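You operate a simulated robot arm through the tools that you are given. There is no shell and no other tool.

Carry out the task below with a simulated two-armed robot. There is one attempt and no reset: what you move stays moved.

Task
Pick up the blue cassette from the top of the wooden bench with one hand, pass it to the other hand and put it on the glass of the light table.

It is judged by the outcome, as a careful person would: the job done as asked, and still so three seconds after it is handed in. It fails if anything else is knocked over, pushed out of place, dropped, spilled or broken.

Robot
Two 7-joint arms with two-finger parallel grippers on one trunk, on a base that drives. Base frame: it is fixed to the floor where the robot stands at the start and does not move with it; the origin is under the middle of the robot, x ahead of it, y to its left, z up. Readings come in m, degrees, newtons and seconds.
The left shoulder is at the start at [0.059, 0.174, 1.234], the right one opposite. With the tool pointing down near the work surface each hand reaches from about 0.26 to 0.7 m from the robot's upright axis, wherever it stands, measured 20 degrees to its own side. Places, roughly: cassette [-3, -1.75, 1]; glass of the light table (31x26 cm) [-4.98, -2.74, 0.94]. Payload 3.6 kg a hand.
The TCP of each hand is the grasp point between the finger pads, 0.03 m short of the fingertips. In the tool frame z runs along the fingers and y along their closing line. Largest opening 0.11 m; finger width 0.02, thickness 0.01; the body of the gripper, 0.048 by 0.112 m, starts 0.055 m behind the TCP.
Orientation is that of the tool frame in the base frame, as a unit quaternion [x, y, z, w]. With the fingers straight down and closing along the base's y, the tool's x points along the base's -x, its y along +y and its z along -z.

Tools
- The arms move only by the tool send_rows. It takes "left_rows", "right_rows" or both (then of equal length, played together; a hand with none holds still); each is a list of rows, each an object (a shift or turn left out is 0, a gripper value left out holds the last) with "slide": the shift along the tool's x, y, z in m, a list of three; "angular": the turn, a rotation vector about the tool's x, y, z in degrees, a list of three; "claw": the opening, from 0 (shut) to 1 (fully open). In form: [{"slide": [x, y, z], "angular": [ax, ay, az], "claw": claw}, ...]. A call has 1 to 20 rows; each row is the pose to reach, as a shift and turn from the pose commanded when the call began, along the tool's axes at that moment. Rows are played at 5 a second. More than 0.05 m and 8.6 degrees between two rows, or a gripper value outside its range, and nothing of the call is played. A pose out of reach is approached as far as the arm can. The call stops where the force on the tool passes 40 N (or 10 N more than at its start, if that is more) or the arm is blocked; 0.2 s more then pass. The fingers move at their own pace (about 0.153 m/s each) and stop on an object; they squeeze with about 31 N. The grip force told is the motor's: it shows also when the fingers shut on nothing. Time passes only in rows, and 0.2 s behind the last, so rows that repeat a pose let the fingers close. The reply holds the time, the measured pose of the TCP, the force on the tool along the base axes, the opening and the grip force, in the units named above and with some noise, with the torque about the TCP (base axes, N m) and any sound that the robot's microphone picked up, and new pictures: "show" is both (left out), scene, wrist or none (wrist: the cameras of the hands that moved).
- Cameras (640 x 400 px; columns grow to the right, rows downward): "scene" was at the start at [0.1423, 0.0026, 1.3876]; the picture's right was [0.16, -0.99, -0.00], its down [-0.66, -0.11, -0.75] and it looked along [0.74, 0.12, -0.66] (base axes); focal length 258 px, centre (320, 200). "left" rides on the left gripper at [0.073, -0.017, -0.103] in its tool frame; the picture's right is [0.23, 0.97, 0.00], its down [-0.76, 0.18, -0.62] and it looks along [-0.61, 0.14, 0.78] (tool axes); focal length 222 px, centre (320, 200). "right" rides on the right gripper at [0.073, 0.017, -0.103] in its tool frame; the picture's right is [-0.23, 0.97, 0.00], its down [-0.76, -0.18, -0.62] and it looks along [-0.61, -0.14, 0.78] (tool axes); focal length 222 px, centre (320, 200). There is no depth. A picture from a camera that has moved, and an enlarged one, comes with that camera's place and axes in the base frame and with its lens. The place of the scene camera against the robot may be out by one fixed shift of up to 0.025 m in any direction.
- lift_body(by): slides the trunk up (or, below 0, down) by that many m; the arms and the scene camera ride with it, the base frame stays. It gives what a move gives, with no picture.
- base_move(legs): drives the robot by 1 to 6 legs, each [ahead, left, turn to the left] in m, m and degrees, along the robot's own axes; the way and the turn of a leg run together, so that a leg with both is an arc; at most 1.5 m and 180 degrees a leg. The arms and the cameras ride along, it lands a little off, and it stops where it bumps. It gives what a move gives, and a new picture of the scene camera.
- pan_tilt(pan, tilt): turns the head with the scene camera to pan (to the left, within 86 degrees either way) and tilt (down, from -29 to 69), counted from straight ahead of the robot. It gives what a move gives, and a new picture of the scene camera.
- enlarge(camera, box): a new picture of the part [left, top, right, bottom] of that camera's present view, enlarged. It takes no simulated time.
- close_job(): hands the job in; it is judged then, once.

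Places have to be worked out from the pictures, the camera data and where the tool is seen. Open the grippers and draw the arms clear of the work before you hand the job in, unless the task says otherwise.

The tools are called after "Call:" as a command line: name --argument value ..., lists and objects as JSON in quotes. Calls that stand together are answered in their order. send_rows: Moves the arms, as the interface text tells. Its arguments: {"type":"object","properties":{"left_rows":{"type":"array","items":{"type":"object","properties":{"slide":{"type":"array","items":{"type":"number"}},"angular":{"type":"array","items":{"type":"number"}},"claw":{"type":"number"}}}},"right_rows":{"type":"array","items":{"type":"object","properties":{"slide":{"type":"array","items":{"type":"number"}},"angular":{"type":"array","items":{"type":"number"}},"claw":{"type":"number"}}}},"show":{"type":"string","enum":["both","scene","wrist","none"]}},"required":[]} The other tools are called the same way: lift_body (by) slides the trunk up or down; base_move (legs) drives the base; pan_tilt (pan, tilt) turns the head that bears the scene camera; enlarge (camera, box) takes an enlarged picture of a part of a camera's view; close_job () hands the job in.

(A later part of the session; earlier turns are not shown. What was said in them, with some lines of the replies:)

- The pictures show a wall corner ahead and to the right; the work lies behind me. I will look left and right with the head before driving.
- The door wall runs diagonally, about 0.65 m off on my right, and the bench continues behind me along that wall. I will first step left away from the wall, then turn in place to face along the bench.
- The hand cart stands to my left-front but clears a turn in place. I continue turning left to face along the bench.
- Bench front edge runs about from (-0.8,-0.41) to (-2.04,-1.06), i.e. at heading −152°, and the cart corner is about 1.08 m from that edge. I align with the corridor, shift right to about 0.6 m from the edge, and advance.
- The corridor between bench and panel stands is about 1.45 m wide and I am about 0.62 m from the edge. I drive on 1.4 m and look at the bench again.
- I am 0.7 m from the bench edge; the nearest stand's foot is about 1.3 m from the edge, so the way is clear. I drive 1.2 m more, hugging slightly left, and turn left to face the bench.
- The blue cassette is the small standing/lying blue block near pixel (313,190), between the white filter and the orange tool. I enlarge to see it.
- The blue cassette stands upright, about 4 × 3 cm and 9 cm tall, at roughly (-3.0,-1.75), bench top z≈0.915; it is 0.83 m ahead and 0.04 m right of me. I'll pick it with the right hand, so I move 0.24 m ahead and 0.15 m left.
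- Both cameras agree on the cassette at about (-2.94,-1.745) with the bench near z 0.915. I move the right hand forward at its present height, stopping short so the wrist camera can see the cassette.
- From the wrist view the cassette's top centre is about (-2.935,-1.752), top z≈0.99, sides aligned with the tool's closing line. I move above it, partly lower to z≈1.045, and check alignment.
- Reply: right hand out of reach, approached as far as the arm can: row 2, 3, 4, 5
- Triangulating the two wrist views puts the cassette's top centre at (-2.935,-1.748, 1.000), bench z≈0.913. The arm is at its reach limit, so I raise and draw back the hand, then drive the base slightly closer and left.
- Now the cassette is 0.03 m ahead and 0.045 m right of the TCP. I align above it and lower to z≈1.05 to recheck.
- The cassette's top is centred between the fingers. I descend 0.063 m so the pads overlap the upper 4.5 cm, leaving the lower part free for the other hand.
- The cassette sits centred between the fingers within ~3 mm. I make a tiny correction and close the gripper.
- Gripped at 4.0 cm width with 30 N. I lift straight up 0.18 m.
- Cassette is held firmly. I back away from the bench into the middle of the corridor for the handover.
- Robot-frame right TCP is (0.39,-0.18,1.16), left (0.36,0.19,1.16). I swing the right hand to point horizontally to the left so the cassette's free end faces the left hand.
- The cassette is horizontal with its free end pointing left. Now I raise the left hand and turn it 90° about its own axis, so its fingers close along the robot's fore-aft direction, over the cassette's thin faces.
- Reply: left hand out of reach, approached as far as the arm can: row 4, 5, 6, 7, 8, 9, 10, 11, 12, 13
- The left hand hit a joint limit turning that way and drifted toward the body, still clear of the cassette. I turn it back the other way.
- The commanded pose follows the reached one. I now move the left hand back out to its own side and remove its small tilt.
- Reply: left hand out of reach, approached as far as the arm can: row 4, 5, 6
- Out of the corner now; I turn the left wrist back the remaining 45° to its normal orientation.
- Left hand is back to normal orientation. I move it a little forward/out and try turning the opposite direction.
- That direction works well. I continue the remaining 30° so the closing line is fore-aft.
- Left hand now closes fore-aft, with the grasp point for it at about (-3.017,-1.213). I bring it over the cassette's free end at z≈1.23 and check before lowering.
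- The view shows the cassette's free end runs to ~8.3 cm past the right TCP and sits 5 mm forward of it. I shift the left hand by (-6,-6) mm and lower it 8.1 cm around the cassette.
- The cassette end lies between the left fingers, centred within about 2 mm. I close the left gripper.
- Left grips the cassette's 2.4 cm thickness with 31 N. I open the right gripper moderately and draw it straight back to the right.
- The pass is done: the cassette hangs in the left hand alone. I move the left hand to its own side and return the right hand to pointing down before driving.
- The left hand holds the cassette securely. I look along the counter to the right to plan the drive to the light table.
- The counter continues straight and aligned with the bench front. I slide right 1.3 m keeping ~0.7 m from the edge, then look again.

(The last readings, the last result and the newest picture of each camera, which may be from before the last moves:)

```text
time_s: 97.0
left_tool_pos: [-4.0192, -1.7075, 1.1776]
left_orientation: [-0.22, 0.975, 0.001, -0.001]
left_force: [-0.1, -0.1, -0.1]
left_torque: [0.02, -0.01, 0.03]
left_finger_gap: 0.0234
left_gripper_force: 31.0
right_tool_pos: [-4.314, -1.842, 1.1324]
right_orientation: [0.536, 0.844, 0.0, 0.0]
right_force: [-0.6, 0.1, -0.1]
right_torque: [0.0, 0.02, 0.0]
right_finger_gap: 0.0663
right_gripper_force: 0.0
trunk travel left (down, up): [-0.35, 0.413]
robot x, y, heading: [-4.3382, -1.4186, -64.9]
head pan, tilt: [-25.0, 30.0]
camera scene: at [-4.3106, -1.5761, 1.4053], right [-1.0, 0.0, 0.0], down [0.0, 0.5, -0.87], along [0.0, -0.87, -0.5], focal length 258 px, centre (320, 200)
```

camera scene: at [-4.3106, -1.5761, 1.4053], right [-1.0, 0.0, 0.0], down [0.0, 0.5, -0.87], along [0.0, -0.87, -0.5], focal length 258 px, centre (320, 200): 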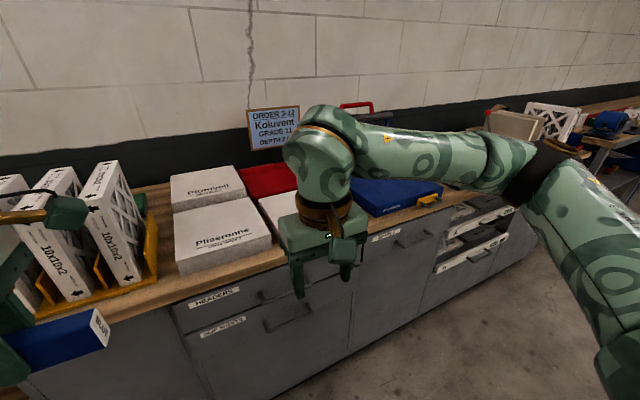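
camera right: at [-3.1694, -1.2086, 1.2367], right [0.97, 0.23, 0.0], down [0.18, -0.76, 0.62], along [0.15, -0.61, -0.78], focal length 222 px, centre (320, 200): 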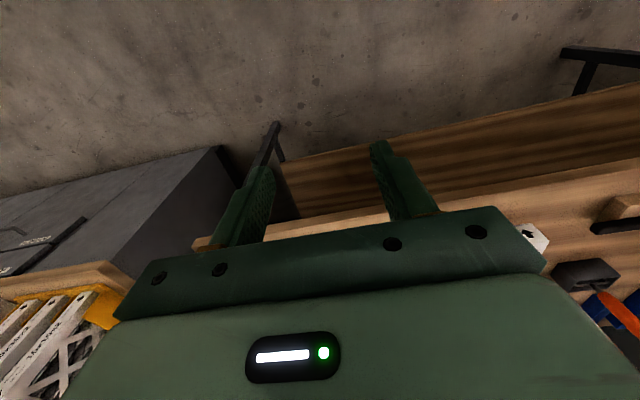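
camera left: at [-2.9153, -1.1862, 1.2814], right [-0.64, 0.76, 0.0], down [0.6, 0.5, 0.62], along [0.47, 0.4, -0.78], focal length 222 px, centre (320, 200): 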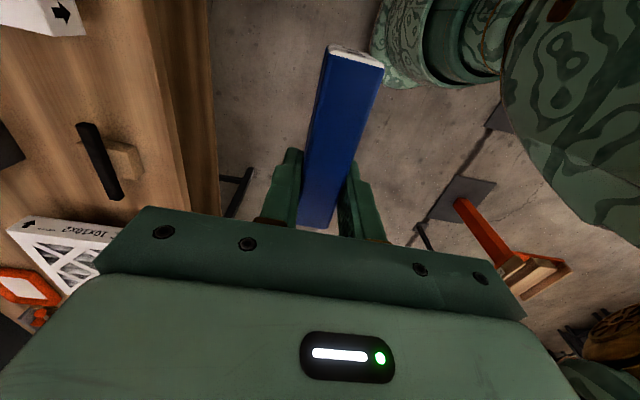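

Distance from the counter edge is ~0.75 m. I turn back 2° and slide another 1.3 m right toward the light table.

Call:
base_move --legs '[[0, 0, 2.3], [0, -1.3, 0]]'

Call:
pan_tilt --pan 5 --tilt 38

```text
time_s: 103.8
left_tool_pos: [-5.1388, -2.28, 1.1772]
left_orientation: [-0.238, 0.971, 0.0, -0.001]
left_force: [-0.8, 0.5, -1.2]
left_torque: [0.01, -0.02, 0.01]
left_finger_gap: 0.0236
left_gripper_force: 30.6
right_tool_pos: [-5.4285, -2.4249, 1.1326]
right_orientation: [0.52, 0.854, 0.0, 0.0]
right_force: [-1.1, -0.8, -0.8]
right_torque: [-0.01, -0.01, 0.0]
right_finger_gap: 0.0661
right_gripper_force: 0.0
trunk travel left (down, up): [-0.35, 0.413]
robot x, y, heading: [-5.4656, -2.0066, -62.8]
head pan, tilt: [-25.0, 30.0]
camera scene: at [-5.4365, -2.1609, 1.4052], right [-1.0, -0.04, 0.0], down [-0.02, 0.5, -0.87], along [0.03, -0.86, -0.5], focal length 258 px, centre (320, 200)
```

scene: 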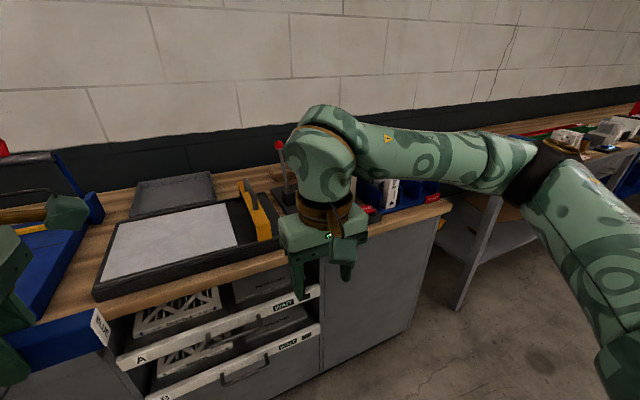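

```text
time_s: 104.8
left_tool_pos: [-5.1398, -2.2796, 1.1775]
left_orientation: [-0.239, 0.971, 0.001, -0.001]
left_force: [0.2, -0.3, -0.9]
left_torque: [0.0, 0.01, 0.04]
left_finger_gap: 0.0235
left_gripper_force: 30.4
right_tool_pos: [-5.4288, -2.4257, 1.1319]
right_orientation: [0.521, 0.854, 0.0, 0.001]
right_force: [0.2, -0.2, -0.7]
right_torque: [0.04, -0.01, -0.03]
right_finger_gap: 0.0662
right_gripper_force: 0.0
trunk travel left (down, up): [-0.35, 0.413]
robot x, y, heading: [-5.4692, -2.006, -62.6]
head pan, tilt: [5.0, 38.0]
camera scene: at [-5.3938, -2.1434, 1.3929], right [-0.85, -0.53, 0.0], down [-0.33, 0.52, -0.79], along [0.42, -0.67, -0.62], focal length 258 px, centre (320, 200)
```

scene: 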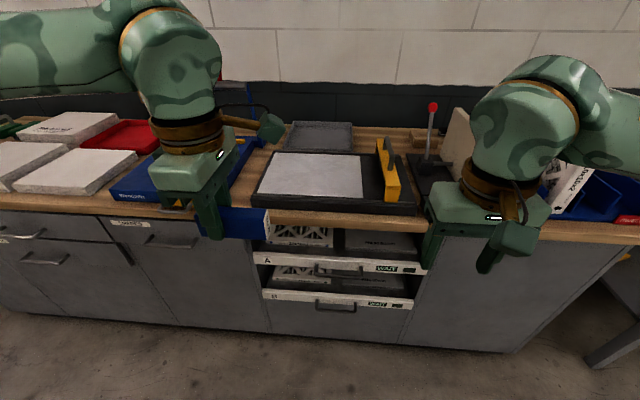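

The light table is straight ahead: glass centre ≈(-4.99,-2.72), with a yellow bar at its right side and a lever beyond. Before moving in, I pull the right hand back and up, and look left at the blue device.

Call:
send_rows --right_rows '[{"slide": [0.02, -0.015, -0.03]}, {"slide": [0.04, -0.03, -0.06]}, {"slide": [0.06, -0.045, -0.08]}, {"slide": [0.07, -0.06, -0.1]}, {"slide": [0.07, -0.06, -0.1]}]' --show "none"

Call:
pan_tilt --pan 40 --tilt 30

Call:
pan_tilt --pan 12 --tilt 42

```text
time_s: 106.0
left_tool_pos: [-5.139, -2.2804, 1.1765]
left_orientation: [-0.239, 0.971, 0.002, -0.001]
left_force: [0.8, 0.8, -0.3]
left_torque: [0.02, 0.0, -0.01]
left_finger_gap: 0.0235
left_gripper_force: 30.6
right_tool_pos: [-5.5131, -2.3936, 1.233]
right_orientation: [0.52, 0.854, 0.0, -0.002]
right_force: [0.1, 0.7, -1.0]
right_torque: [0.01, 0.02, 0.01]
right_finger_gap: 0.0661
right_gripper_force: 0.0
trunk travel left (down, up): [-0.35, 0.413]
robot x, y, heading: [-5.4684, -2.0072, -62.4]
head pan, tilt: [5.0, 38.0]
```

```text
time_s: 107.0
left_tool_pos: [-5.1392, -2.2812, 1.1779]
left_orientation: [-0.238, 0.971, 0.001, -0.001]
left_force: [-0.3, 0.3, -0.6]
left_torque: [0.01, -0.02, -0.04]
left_finger_gap: 0.0237
left_gripper_force: 31.4
right_tool_pos: [-5.5132, -2.392, 1.2318]
right_orientation: [0.52, 0.854, 0.0, 0.0]
right_force: [0.5, -0.1, -0.3]
right_torque: [0.02, 0.03, -0.02]
right_finger_gap: 0.0661
right_gripper_force: 0.0
trunk travel left (down, up): [-0.35, 0.413]
robot x, y, heading: [-5.4641, -2.0074, -62.9]
head pan, tilt: [40.0, 30.0]
camera scene: at [-5.3564, -2.1053, 1.4052], right [-0.39, -0.92, 0.0], down [-0.46, 0.19, -0.87], along [0.8, -0.33, -0.5], focal length 258 px, centre (320, 200)
```

scene: 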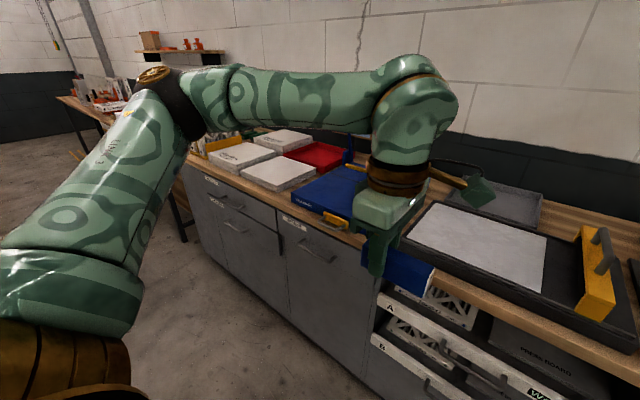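

```text
time_s: 107.9
left_tool_pos: [-5.139, -2.2802, 1.1772]
left_orientation: [-0.239, 0.971, 0.001, -0.001]
left_force: [-0.3, 0.1, -0.9]
left_torque: [0.03, -0.02, -0.03]
left_finger_gap: 0.0237
left_gripper_force: 30.9
right_tool_pos: [-5.5135, -2.3923, 1.2326]
right_orientation: [0.52, 0.854, -0.001, 0.0]
right_force: [0.2, -0.6, 0.1]
right_torque: [0.0, 0.04, 0.03]
right_finger_gap: 0.0659
right_gripper_force: 0.0
trunk travel left (down, up): [-0.35, 0.413]
robot x, y, heading: [-5.4667, -2.0094, -62.7]
head pan, tilt: [12.0, 42.0]
camera scene: at [-5.3868, -2.135, 1.387], right [-0.77, -0.63, 0.0], down [-0.42, 0.52, -0.74], along [0.47, -0.57, -0.67], focal length 258 px, centre (320, 200)
```

scene: 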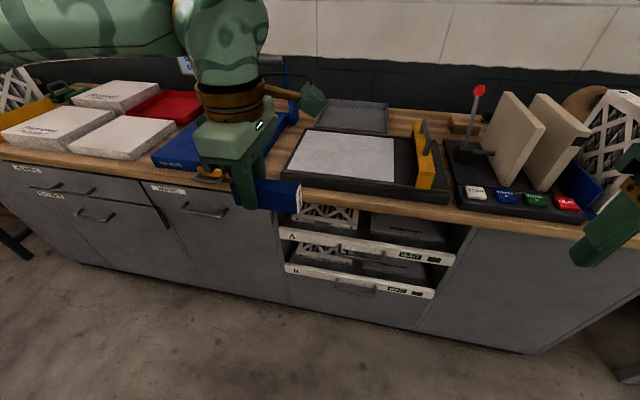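

Everything is clear. I drive 0.29 m ahead and 0.1 m right so the glass falls within the left hand's reach.

Call:
base_move --legs '[[0, -0.1, 0], [0.29, 0, 0]]'

Call:
pan_tilt --pan 15 --tilt 52

Call:
enlarge --camera "left" --box '[0, 0, 640, 400]'

```text
time_s: 110.7
left_tool_pos: [-5.0933, -2.586, 1.1762]
left_orientation: [-0.238, 0.971, 0.001, -0.001]
left_force: [-0.3, 0.4, -1.3]
left_torque: [0.01, 0.02, 0.02]
left_finger_gap: 0.0236
left_gripper_force: 30.8
right_tool_pos: [-5.4678, -2.6977, 1.2305]
right_orientation: [0.52, 0.854, 0.0, -0.001]
right_force: [0.7, 0.5, 0.6]
right_torque: [0.03, -0.03, 0.0]
right_finger_gap: 0.0659
right_gripper_force: 0.0
trunk travel left (down, up): [-0.35, 0.413]
robot x, y, heading: [-5.4247, -2.3106, -62.8]
head pan, tilt: [12.0, 42.0]
camera scene: at [-5.3408, -2.4406, 1.3868], right [-0.77, -0.63, 0.0], down [-0.42, 0.52, -0.74], along [0.47, -0.57, -0.67], focal length 258 px, centre (320, 200)
```

scene: 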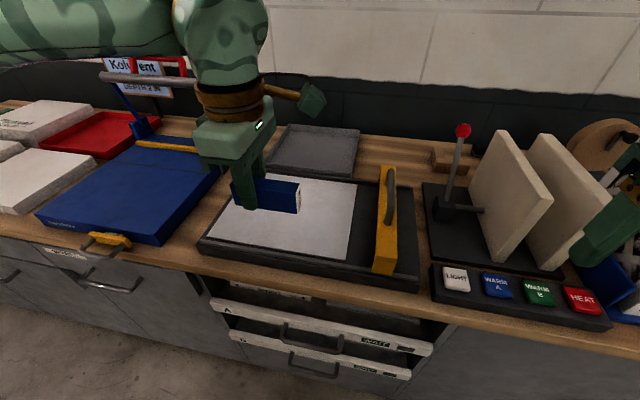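

```text
time_s: 111.4
left_tool_pos: [-5.0943, -2.5847, 1.1776]
left_orientation: [-0.239, 0.971, 0.001, -0.001]
left_force: [0.2, 0.9, -0.4]
left_torque: [0.03, 0.02, 0.01]
left_finger_gap: 0.0232
left_gripper_force: 30.5
right_tool_pos: [-5.4673, -2.6974, 1.2328]
right_orientation: [0.521, 0.854, 0.0, -0.001]
right_force: [0.8, 0.2, 0.0]
right_torque: [0.0, 0.0, -0.02]
right_finger_gap: 0.0661
right_gripper_force: 0.1
trunk travel left (down, up): [-0.35, 0.413]
robot x, y, heading: [-5.4177, -2.3135, -62.8]
head pan, tilt: [15.0, 52.0]
camera scene: at [-5.3437, -2.4304, 1.3731], right [-0.74, -0.67, 0.0], down [-0.53, 0.58, -0.62], along [0.41, -0.46, -0.79], focal length 258 px, centre (320, 200)
```

scene: 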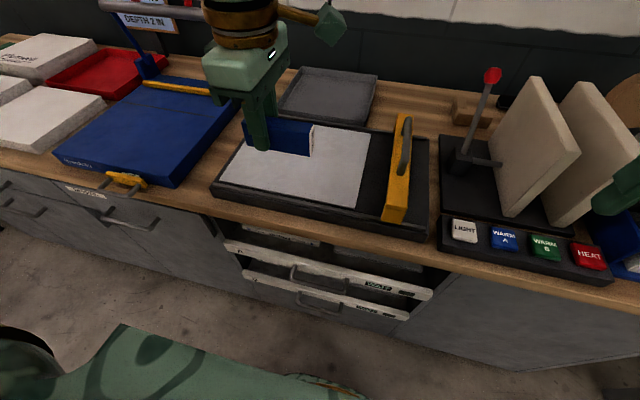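

```text
1.00 times, centred on (320, 200) of left (not enlarged: the box is as wide or as high as the picture)
camera zoom: at [-5.1496, -2.6335, 1.2814], right [-0.65, 0.76, 0.0], down [0.59, 0.51, 0.62], along [0.47, 0.41, -0.78], focal length 222 px, centre (320, 200)
```

zoom: 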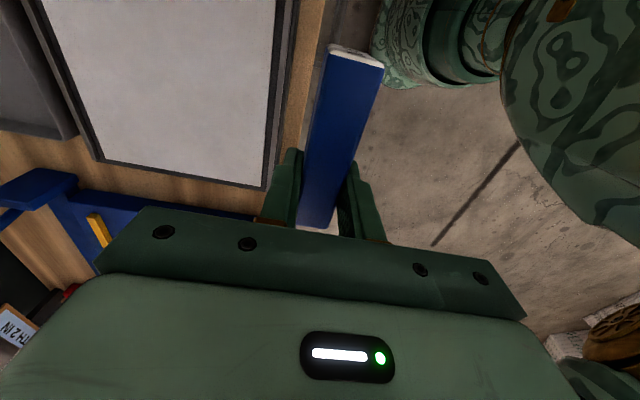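

Glass centre from both cameras is ≈(-4.98,-2.74), surface ≈0.94–0.955. I carry the cassette to above the near-middle of the glass: TCP target (-4.978,-2.689).

Call:
send_rows --left_rows '[{"slide": [-0.014, -0.036, 0], "claw": 0}, {"slide": [-0.027, -0.073, 0]}, {"slide": [-0.041, -0.11, 0]}, {"slide": [-0.0545, -0.146, 0]}, {"slide": [-0.0545, -0.146, 0.04]}, {"slide": [-0.0545, -0.146, 0.08]}, {"slide": [-0.0545, -0.146, 0.12]}, {"slide": [-0.0545, -0.146, 0.12]}]'

Call:
enlarge --camera "scene" --box '[180, 60, 460, 260]'

```text
time_s: 113.2
left_tool_pos: [-4.9768, -2.6888, 1.0566]
left_orientation: [-0.239, 0.971, 0.001, -0.001]
left_force: [-1.0, 0.3, -1.4]
left_torque: [-0.01, -0.03, -0.03]
left_finger_gap: 0.0233
left_gripper_force: 31.9
right_tool_pos: [-5.4676, -2.6967, 1.2318]
right_orientation: [0.52, 0.854, 0.0, -0.001]
right_force: [0.0, -0.2, -0.1]
right_torque: [0.02, -0.01, 0.0]
right_finger_gap: 0.066
right_gripper_force: 0.1
trunk travel left (down, up): [-0.35, 0.413]
robot x, y, heading: [-5.4188, -2.3076, -62.6]
head pan, tilt: [15.0, 52.0]
camera scene: at [-5.3439, -2.4303, 1.3732], right [-0.74, -0.67, 0.0], down [-0.53, 0.58, -0.62], along [0.41, -0.46, -0.79], focal length 258 px, centre (320, 200)
camera left: at [-5.0335, -2.7373, 1.1598], right [-0.65, 0.76, 0.0], down [0.59, 0.51, 0.62], along [0.47, 0.41, -0.78], focal length 222 px, centre (320, 200)
```

scene: 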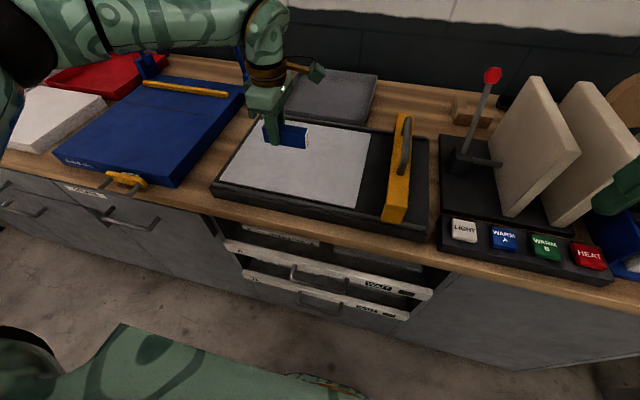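
left: 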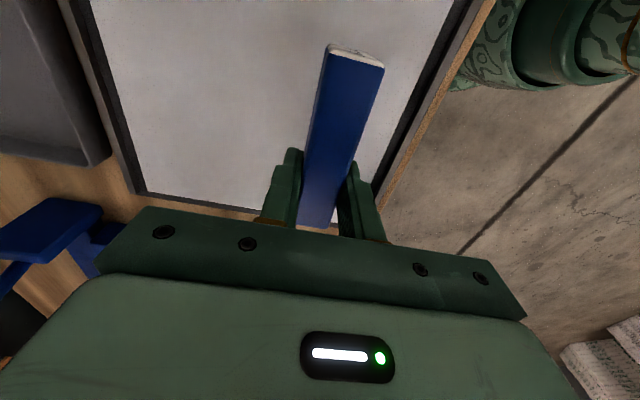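

```text
2.00 times, centred on (320, 160) of scene
camera zoom: at [-5.3439, -2.4303, 1.3732], right [-0.74, -0.67, 0.0], down [-0.53, 0.58, -0.62], along [0.41, -0.46, -0.79], focal length 516 px, centre (320, 280)
```

zoom: 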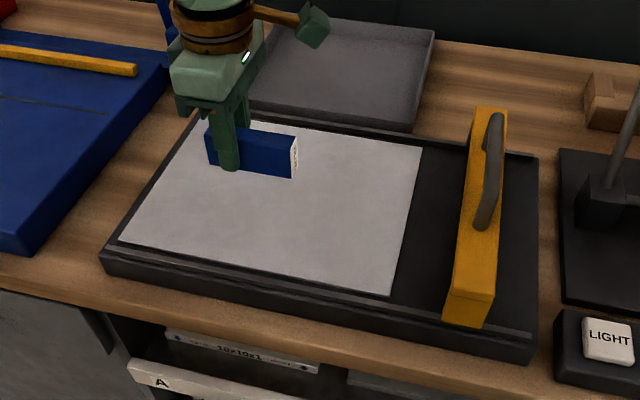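

The cassette hovers over the glass, about 8 cm in from its near edge. I lower to just above expected contact and then in small steps watching force.

Call:
send_rows --left_rows '[{"slide": [0, 0, 0.025], "claw": 0}, {"slide": [0, 0, 0.045]}, {"slide": [0, 0, 0.058]}, {"slide": [0, 0, 0.062]}, {"slide": [0, 0, 0.062]}]' --show "scene"

Call:
enlarge --camera "scene" --box '[220, 90, 360, 190]'

```text
time_s: 114.4
left_tool_pos: [-4.9779, -2.6871, 0.995]
left_orientation: [-0.238, 0.971, 0.001, -0.001]
left_force: [0.1, 0.1, -0.5]
left_torque: [0.01, -0.01, 0.02]
left_finger_gap: 0.0234
left_gripper_force: 31.1
right_tool_pos: [-5.4683, -2.697, 1.2312]
right_orientation: [0.521, 0.854, 0.001, 0.0]
right_force: [0.7, 0.1, -0.3]
right_torque: [-0.01, -0.01, 0.03]
right_finger_gap: 0.0662
right_gripper_force: 0.0
trunk travel left (down, up): [-0.35, 0.413]
robot x, y, heading: [-5.4242, -2.3147, -62.6]
head pan, tilt: [15.0, 52.0]
camera scene: at [-5.3436, -2.4306, 1.3731], right [-0.74, -0.67, 0.0], down [-0.53, 0.58, -0.62], along [0.41, -0.46, -0.79], focal length 258 px, centre (320, 200)
```

scene: 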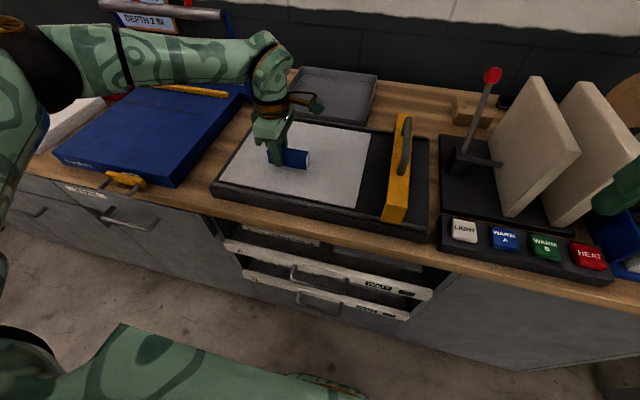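

```text
4.00 times, centred on (290, 140) of scene
camera zoom: at [-5.3436, -2.4306, 1.3731], right [-0.74, -0.67, 0.0], down [-0.53, 0.58, -0.62], along [0.41, -0.46, -0.79], focal length 1033 px, centre (440, 440)
```

zoom: 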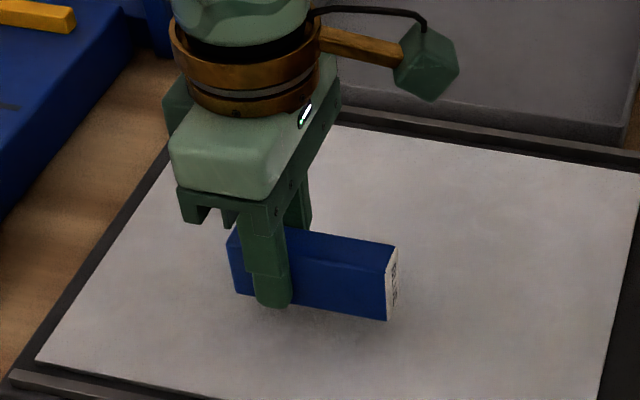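

Still free of contact (force ≈0.5 N). I continue down in small steps.

Call:
send_rows --left_rows '[{"slide": [0, 0, 0.003], "claw": 0}, {"slide": [0, 0, 0.006]}, {"slide": [0, 0, 0.008]}]' --show "none"

Call:
enlarge --camera "scene" --box '[220, 90, 360, 190]'

```text
time_s: 115.2
left_tool_pos: [-4.978, -2.6887, 0.9869]
left_orientation: [-0.238, 0.971, 0.001, -0.002]
left_force: [0.3, -0.1, -0.8]
left_torque: [-0.07, -0.04, 0.01]
left_finger_gap: 0.0235
left_gripper_force: 30.4
right_tool_pos: [-5.4659, -2.6964, 1.2326]
right_orientation: [0.52, 0.854, 0.001, 0.0]
right_force: [0.1, -0.2, -0.3]
right_torque: [0.02, 0.02, 0.0]
right_finger_gap: 0.0658
right_gripper_force: 0.1
trunk travel left (down, up): [-0.35, 0.413]
robot x, y, heading: [-5.4181, -2.3123, -62.5]
head pan, tilt: [15.0, 52.0]
```

```text
4.00 times, centred on (290, 140) of scene
camera zoom: at [-5.3436, -2.4307, 1.3731], right [-0.74, -0.67, 0.0], down [-0.53, 0.58, -0.62], along [0.41, -0.46, -0.79], focal length 1033 px, centre (440, 440)
```

zoom: 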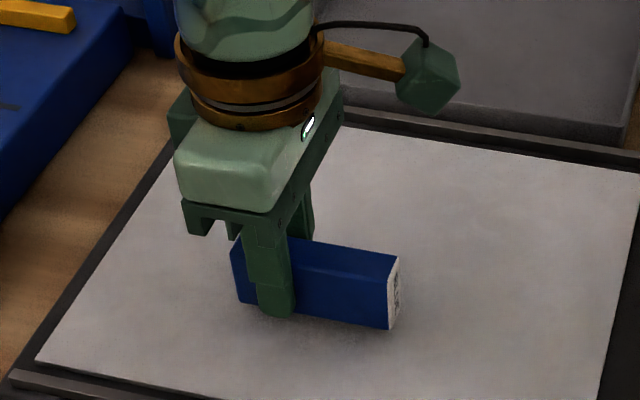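

No contact yet at TCP z 0.987. I keep lowering by a few millimetres.

Call:
send_rows --left_rows '[{"slide": [0, 0, 0.002], "claw": 0}, {"slide": [0, 0, 0.004]}, {"slide": [0, 0, 0.005]}]' --show "none"

```text
time_s: 116.0
left_tool_pos: [-4.9774, -2.6883, 0.9821]
left_orientation: [-0.239, 0.971, 0.0, -0.002]
left_force: [0.2, 0.7, -0.6]
left_torque: [0.04, 0.02, 0.01]
left_finger_gap: 0.0233
left_gripper_force: 30.7
right_tool_pos: [-5.4664, -2.6979, 1.2318]
right_orientation: [0.52, 0.854, -0.001, 0.0]
right_force: [0.7, 0.0, 0.6]
right_torque: [-0.02, 0.0, -0.01]
right_finger_gap: 0.0663
right_gripper_force: 0.1
trunk travel left (down, up): [-0.35, 0.413]
robot x, y, heading: [-5.4211, -2.3115, -62.4]
head pan, tilt: [15.0, 52.0]
```

Still free; another few millimetres.

Call:
send_rows --left_rows '[{"slide": [0, 0, 0.0015], "claw": 0}, {"slide": [0, 0, 0.003]}, {"slide": [0, 0, 0.004]}]' --show "none"

Call:
enlarge --camera "scene" --box '[220, 90, 360, 190]'

```text
time_s: 116.8
left_tool_pos: [-4.9791, -2.6886, 0.9773]
left_orientation: [-0.24, 0.971, 0.001, -0.001]
left_force: [-1.2, 0.3, -0.6]
left_torque: [0.04, -0.01, -0.01]
left_finger_gap: 0.0233
left_gripper_force: 30.9
right_tool_pos: [-5.4678, -2.6966, 1.231]
right_orientation: [0.52, 0.854, 0.001, 0.0]
right_force: [0.1, -0.4, 0.4]
right_torque: [0.03, -0.01, 0.03]
right_finger_gap: 0.0659
right_gripper_force: 0.2
trunk travel left (down, up): [-0.35, 0.413]
robot x, y, heading: [-5.4249, -2.31, -62.8]
head pan, tilt: [15.0, 52.0]
```

```text
4.00 times, centred on (290, 140) of scene
camera zoom: at [-5.3436, -2.4306, 1.3731], right [-0.74, -0.67, 0.0], down [-0.53, 0.58, -0.62], along [0.41, -0.46, -0.79], focal length 1033 px, centre (440, 440)
```

zoom: 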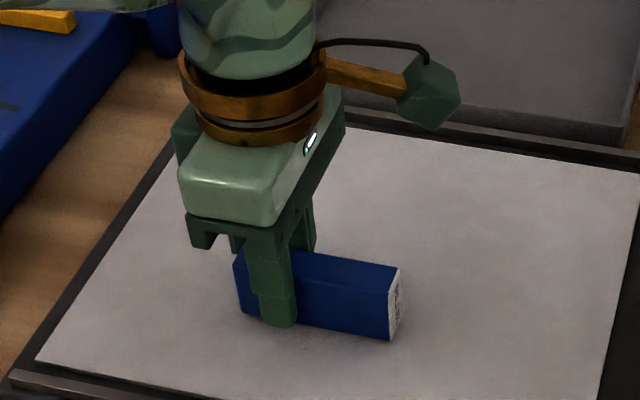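

Shadow is closing; no contact force yet. I step down 3 mm more.

Call:
send_rows --left_rows '[{"slide": [0, 0, 0.001], "claw": 0}, {"slide": [0, 0, 0.002]}, {"slide": [0, 0, 0.003]}]' --show "none"

```text
time_s: 117.6
left_tool_pos: [-4.9777, -2.6884, 0.9775]
left_orientation: [-0.238, 0.971, -0.001, 0.0]
left_force: [2.9, -0.5, 15.9]
left_torque: [-0.05, 0.17, -0.02]
left_finger_gap: 0.0233
left_gripper_force: 30.9
right_tool_pos: [-5.468, -2.6962, 1.2326]
right_orientation: [0.521, 0.854, 0.0, 0.0]
right_force: [-0.5, 0.7, 0.1]
right_torque: [0.01, 0.02, 0.0]
right_finger_gap: 0.066
right_gripper_force: 0.1
trunk travel left (down, up): [-0.35, 0.413]
robot x, y, heading: [-5.4202, -2.3102, -62.8]
head pan, tilt: [15.0, 52.0]
```

Contact at TCP z 0.9775 with ~16 N: the cassette rests on the glass. I relieve the pressure by 2 mm and open the gripper gently.

Call:
send_rows --left_rows '[{"slide": [0, 0, -0.002], "claw": 0}, {"slide": [0, 0, -0.002], "claw": 0.23}, {"slide": [0, 0, -0.002], "claw": 0.27}, {"slide": [0, 0, -0.002], "claw": 0.35}, {"slide": [0, 0, -0.002], "claw": 0.6}, {"slide": [0, 0, -0.002], "claw": 0.6}]'

Call:
enlarge --camera "scene" --box '[220, 90, 360, 190]'

```text
time_s: 119.0
left_tool_pos: [-4.9787, -2.6881, 0.9776]
left_orientation: [-0.239, 0.971, 0.0, -0.001]
left_force: [-0.1, -0.3, -0.2]
left_torque: [0.01, 0.02, -0.02]
left_finger_gap: 0.0658
left_gripper_force: 0.1
right_tool_pos: [-5.4676, -2.6967, 1.2327]
right_orientation: [0.52, 0.854, 0.0, 0.001]
right_force: [-0.7, 0.2, 0.3]
right_torque: [0.0, -0.02, -0.01]
right_finger_gap: 0.0662
right_gripper_force: 0.0
trunk travel left (down, up): [-0.35, 0.413]
robot x, y, heading: [-5.4218, -2.3116, -62.7]
head pan, tilt: [15.0, 52.0]
camera scene: at [-5.3436, -2.4306, 1.3731], right [-0.74, -0.67, 0.0], down [-0.53, 0.58, -0.62], along [0.41, -0.46, -0.79], focal length 258 px, centre (320, 200)
camera left: at [-5.0339, -2.7372, 1.0814], right [-0.65, 0.76, 0.0], down [0.59, 0.51, 0.62], along [0.47, 0.41, -0.78], focal length 222 px, centre (320, 200)
```

scene: 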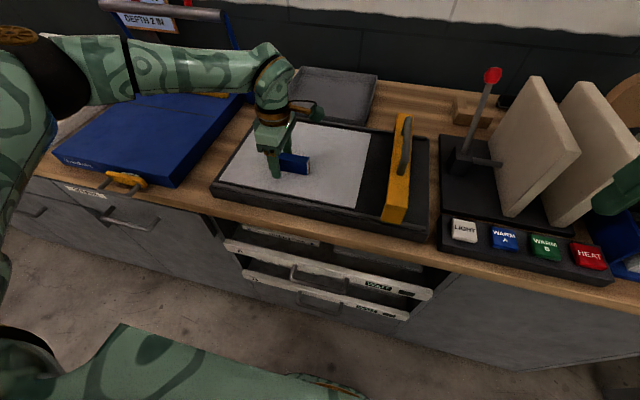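
left: 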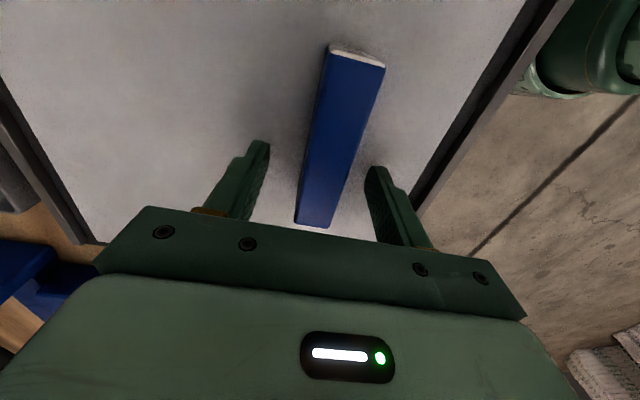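

```text
4.00 times, centred on (290, 140) of scene
camera zoom: at [-5.3436, -2.4306, 1.3731], right [-0.74, -0.67, 0.0], down [-0.53, 0.58, -0.62], along [0.41, -0.46, -0.79], focal length 1033 px, centre (440, 440)
```

zoom: 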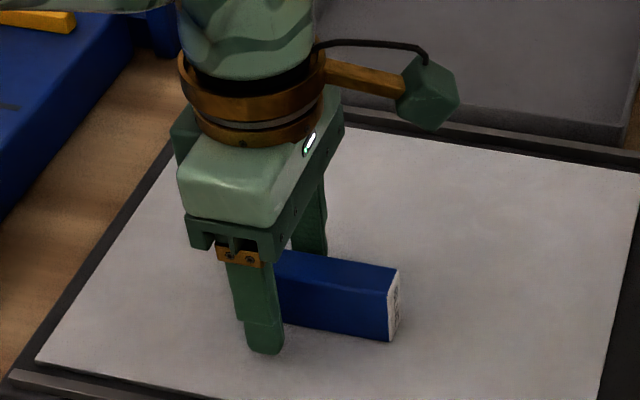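

The cassette stands steady on the glass with the fingers clear on both sides. I raise the left hand straight up, then draw it back.

Call:
send_rows --left_rows '[{"slide": [0, 0, -0.02], "claw": 0.6}, {"slide": [0, 0, -0.05]}, {"slide": [0, 0, -0.09]}, {"slide": [0, 0, -0.13]}, {"slide": [0, 0, -0.17]}, {"slide": [0, 0, -0.2]}, {"slide": [0, 0.04, -0.2]}, {"slide": [0, 0.08, -0.2], "claw": 1}, {"slide": [0, 0.12, -0.2]}, {"slide": [0, 0.15, -0.2]}, {"slide": [0, 0.15, -0.2]}]'

Call:
enlarge --camera "scene" --box '[200, 80, 460, 250]'

```text
time_s: 121.4
left_tool_pos: [-5.0472, -2.558, 1.1756]
left_orientation: [-0.239, 0.971, 0.002, -0.002]
left_force: [-0.5, 0.6, -0.7]
left_torque: [0.01, -0.02, 0.0]
left_finger_gap: 0.11
left_gripper_force: 0.0
right_tool_pos: [-5.4671, -2.6974, 1.2327]
right_orientation: [0.52, 0.854, 0.0, -0.001]
right_force: [0.8, 1.0, 0.5]
right_torque: [-0.01, 0.0, -0.01]
right_finger_gap: 0.066
right_gripper_force: 0.0
trunk travel left (down, up): [-0.35, 0.413]
robot x, y, heading: [-5.4228, -2.3089, -62.7]
head pan, tilt: [15.0, 52.0]
camera scene: at [-5.3436, -2.431, 1.373], right [-0.74, -0.67, 0.0], down [-0.53, 0.58, -0.62], along [0.41, -0.45, -0.79], focal length 258 px, centre (320, 200)
camera left: at [-5.1029, -2.6064, 1.2802], right [-0.65, 0.76, 0.0], down [0.59, 0.51, 0.62], along [0.47, 0.41, -0.78], focal length 222 px, centre (320, 200)
```

scene: 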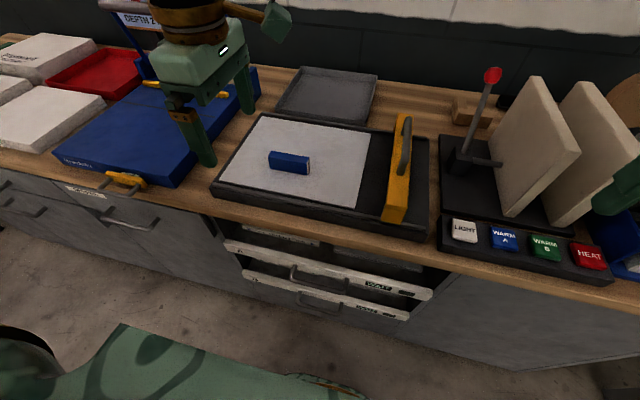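
left: 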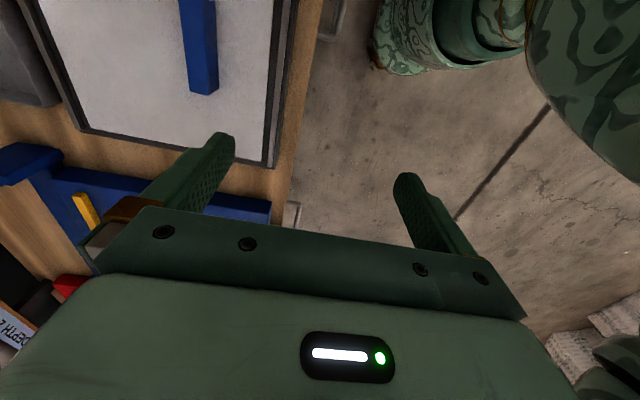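

```text
2.35 times, centred on (330, 165) of scene
camera zoom: at [-5.3436, -2.431, 1.373], right [-0.74, -0.67, 0.0], down [-0.53, 0.58, -0.62], along [0.41, -0.45, -0.79], focal length 608 px, centre (296, 282)
```

zoom: 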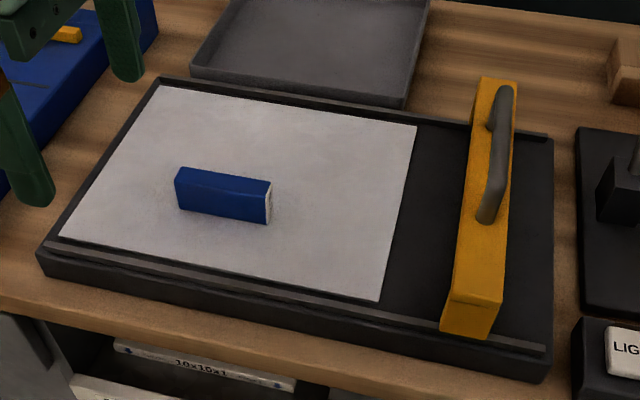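

The cassette lies fully on the glass, clear of the frame and yellow bar. I open the right gripper and back the robot away from the counter.

Call:
send_rows --right_rows '[{"claw": 1}, {"claw": 1}]' --show "none"

Call:
base_move --legs '[[-0.3, 0, 0]]'

Call:
enlarge --camera "scene" --box '[180, 40, 460, 215]'

```text
time_s: 122.0
left_tool_pos: [-5.0464, -2.558, 1.1774]
left_orientation: [-0.239, 0.971, 0.0, -0.001]
left_force: [0.4, -0.4, 1.1]
left_torque: [0.01, -0.01, -0.02]
left_finger_gap: 0.1104
left_gripper_force: 0.1
right_tool_pos: [-5.4685, -2.698, 1.2318]
right_orientation: [0.52, 0.854, 0.0, -0.001]
right_force: [0.2, 0.0, 0.4]
right_torque: [-0.04, 0.04, -0.01]
right_finger_gap: 0.11
right_gripper_force: 0.0
trunk travel left (down, up): [-0.35, 0.413]
robot x, y, heading: [-5.4211, -2.3125, -62.8]
head pan, tilt: [15.0, 52.0]
```

```text
time_s: 124.0
left_tool_pos: [-5.1844, -2.2911, 1.178]
left_orientation: [-0.238, 0.971, 0.001, -0.001]
left_force: [0.5, 0.3, 0.5]
left_torque: [-0.03, -0.04, -0.02]
left_finger_gap: 0.11
left_gripper_force: 0.1
right_tool_pos: [-5.6066, -2.4287, 1.2327]
right_orientation: [0.521, 0.854, 0.001, 0.0]
right_force: [1.2, 1.1, 0.4]
right_torque: [0.0, -0.01, 0.0]
right_finger_gap: 0.11
right_gripper_force: 0.1
trunk travel left (down, up): [-0.35, 0.413]
robot x, y, heading: [-5.559, -2.0421, -62.7]
head pan, tilt: [15.0, 52.0]
camera scene: at [-5.4814, -2.1634, 1.3732], right [-0.74, -0.67, 0.0], down [-0.53, 0.58, -0.62], along [0.41, -0.46, -0.79], focal length 258 px, centre (320, 200)
```

scene: 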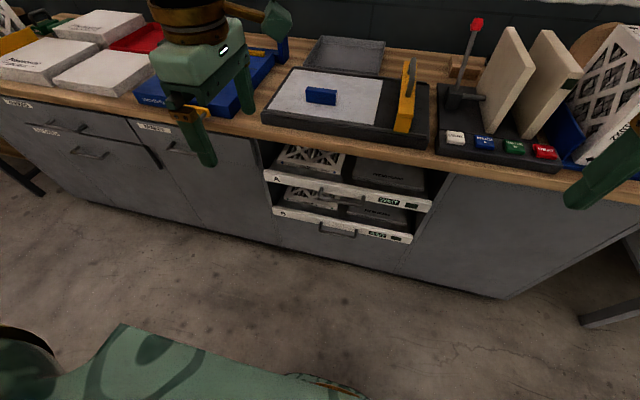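

```text
2.29 times, centred on (320, 128) of scene
camera zoom: at [-5.4814, -2.1634, 1.3732], right [-0.74, -0.67, 0.0], down [-0.53, 0.58, -0.62], along [0.41, -0.46, -0.79], focal length 590 px, centre (320, 366)
```

zoom: 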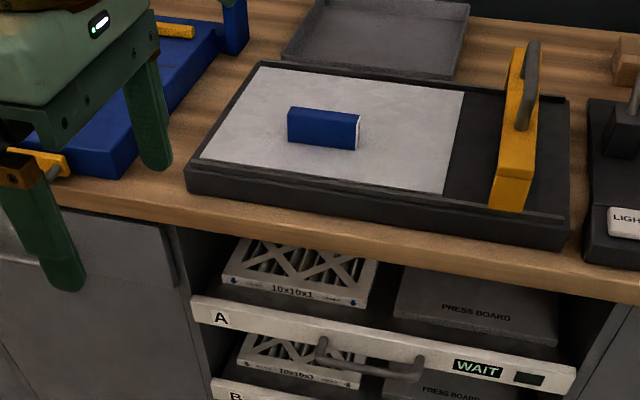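

The cassette rests stably on the glass, nothing else was disturbed, both grippers are open and the arms are clear. I hand the job in.

Call:
close_job

```text
The job is handed in.
```

The blue cassette is on the glass of the light table and the job is handed in. I don't have the judging result.

- **Pick:** the right hand took it from the wooden bench, where it stood upright.
- **Pass:** in the corridor the right hand turned it level, and the left hand took it before the right let go.
- **Place:** the left hand set it lying on its narrow side on the glass, about 8 cm in from the near edge. It touched down with about 16 N, and I eased off before opening the fingers.

During the pass the left hand hit a joint limit turning one way and drifted toward the robot's body. It touched nothing, and I turned it the other way instead.

In the last pictures the cassette was still on the glass, and I saw nothing knocked over or moved. Both grippers were open and the robot had backed away from the counter.
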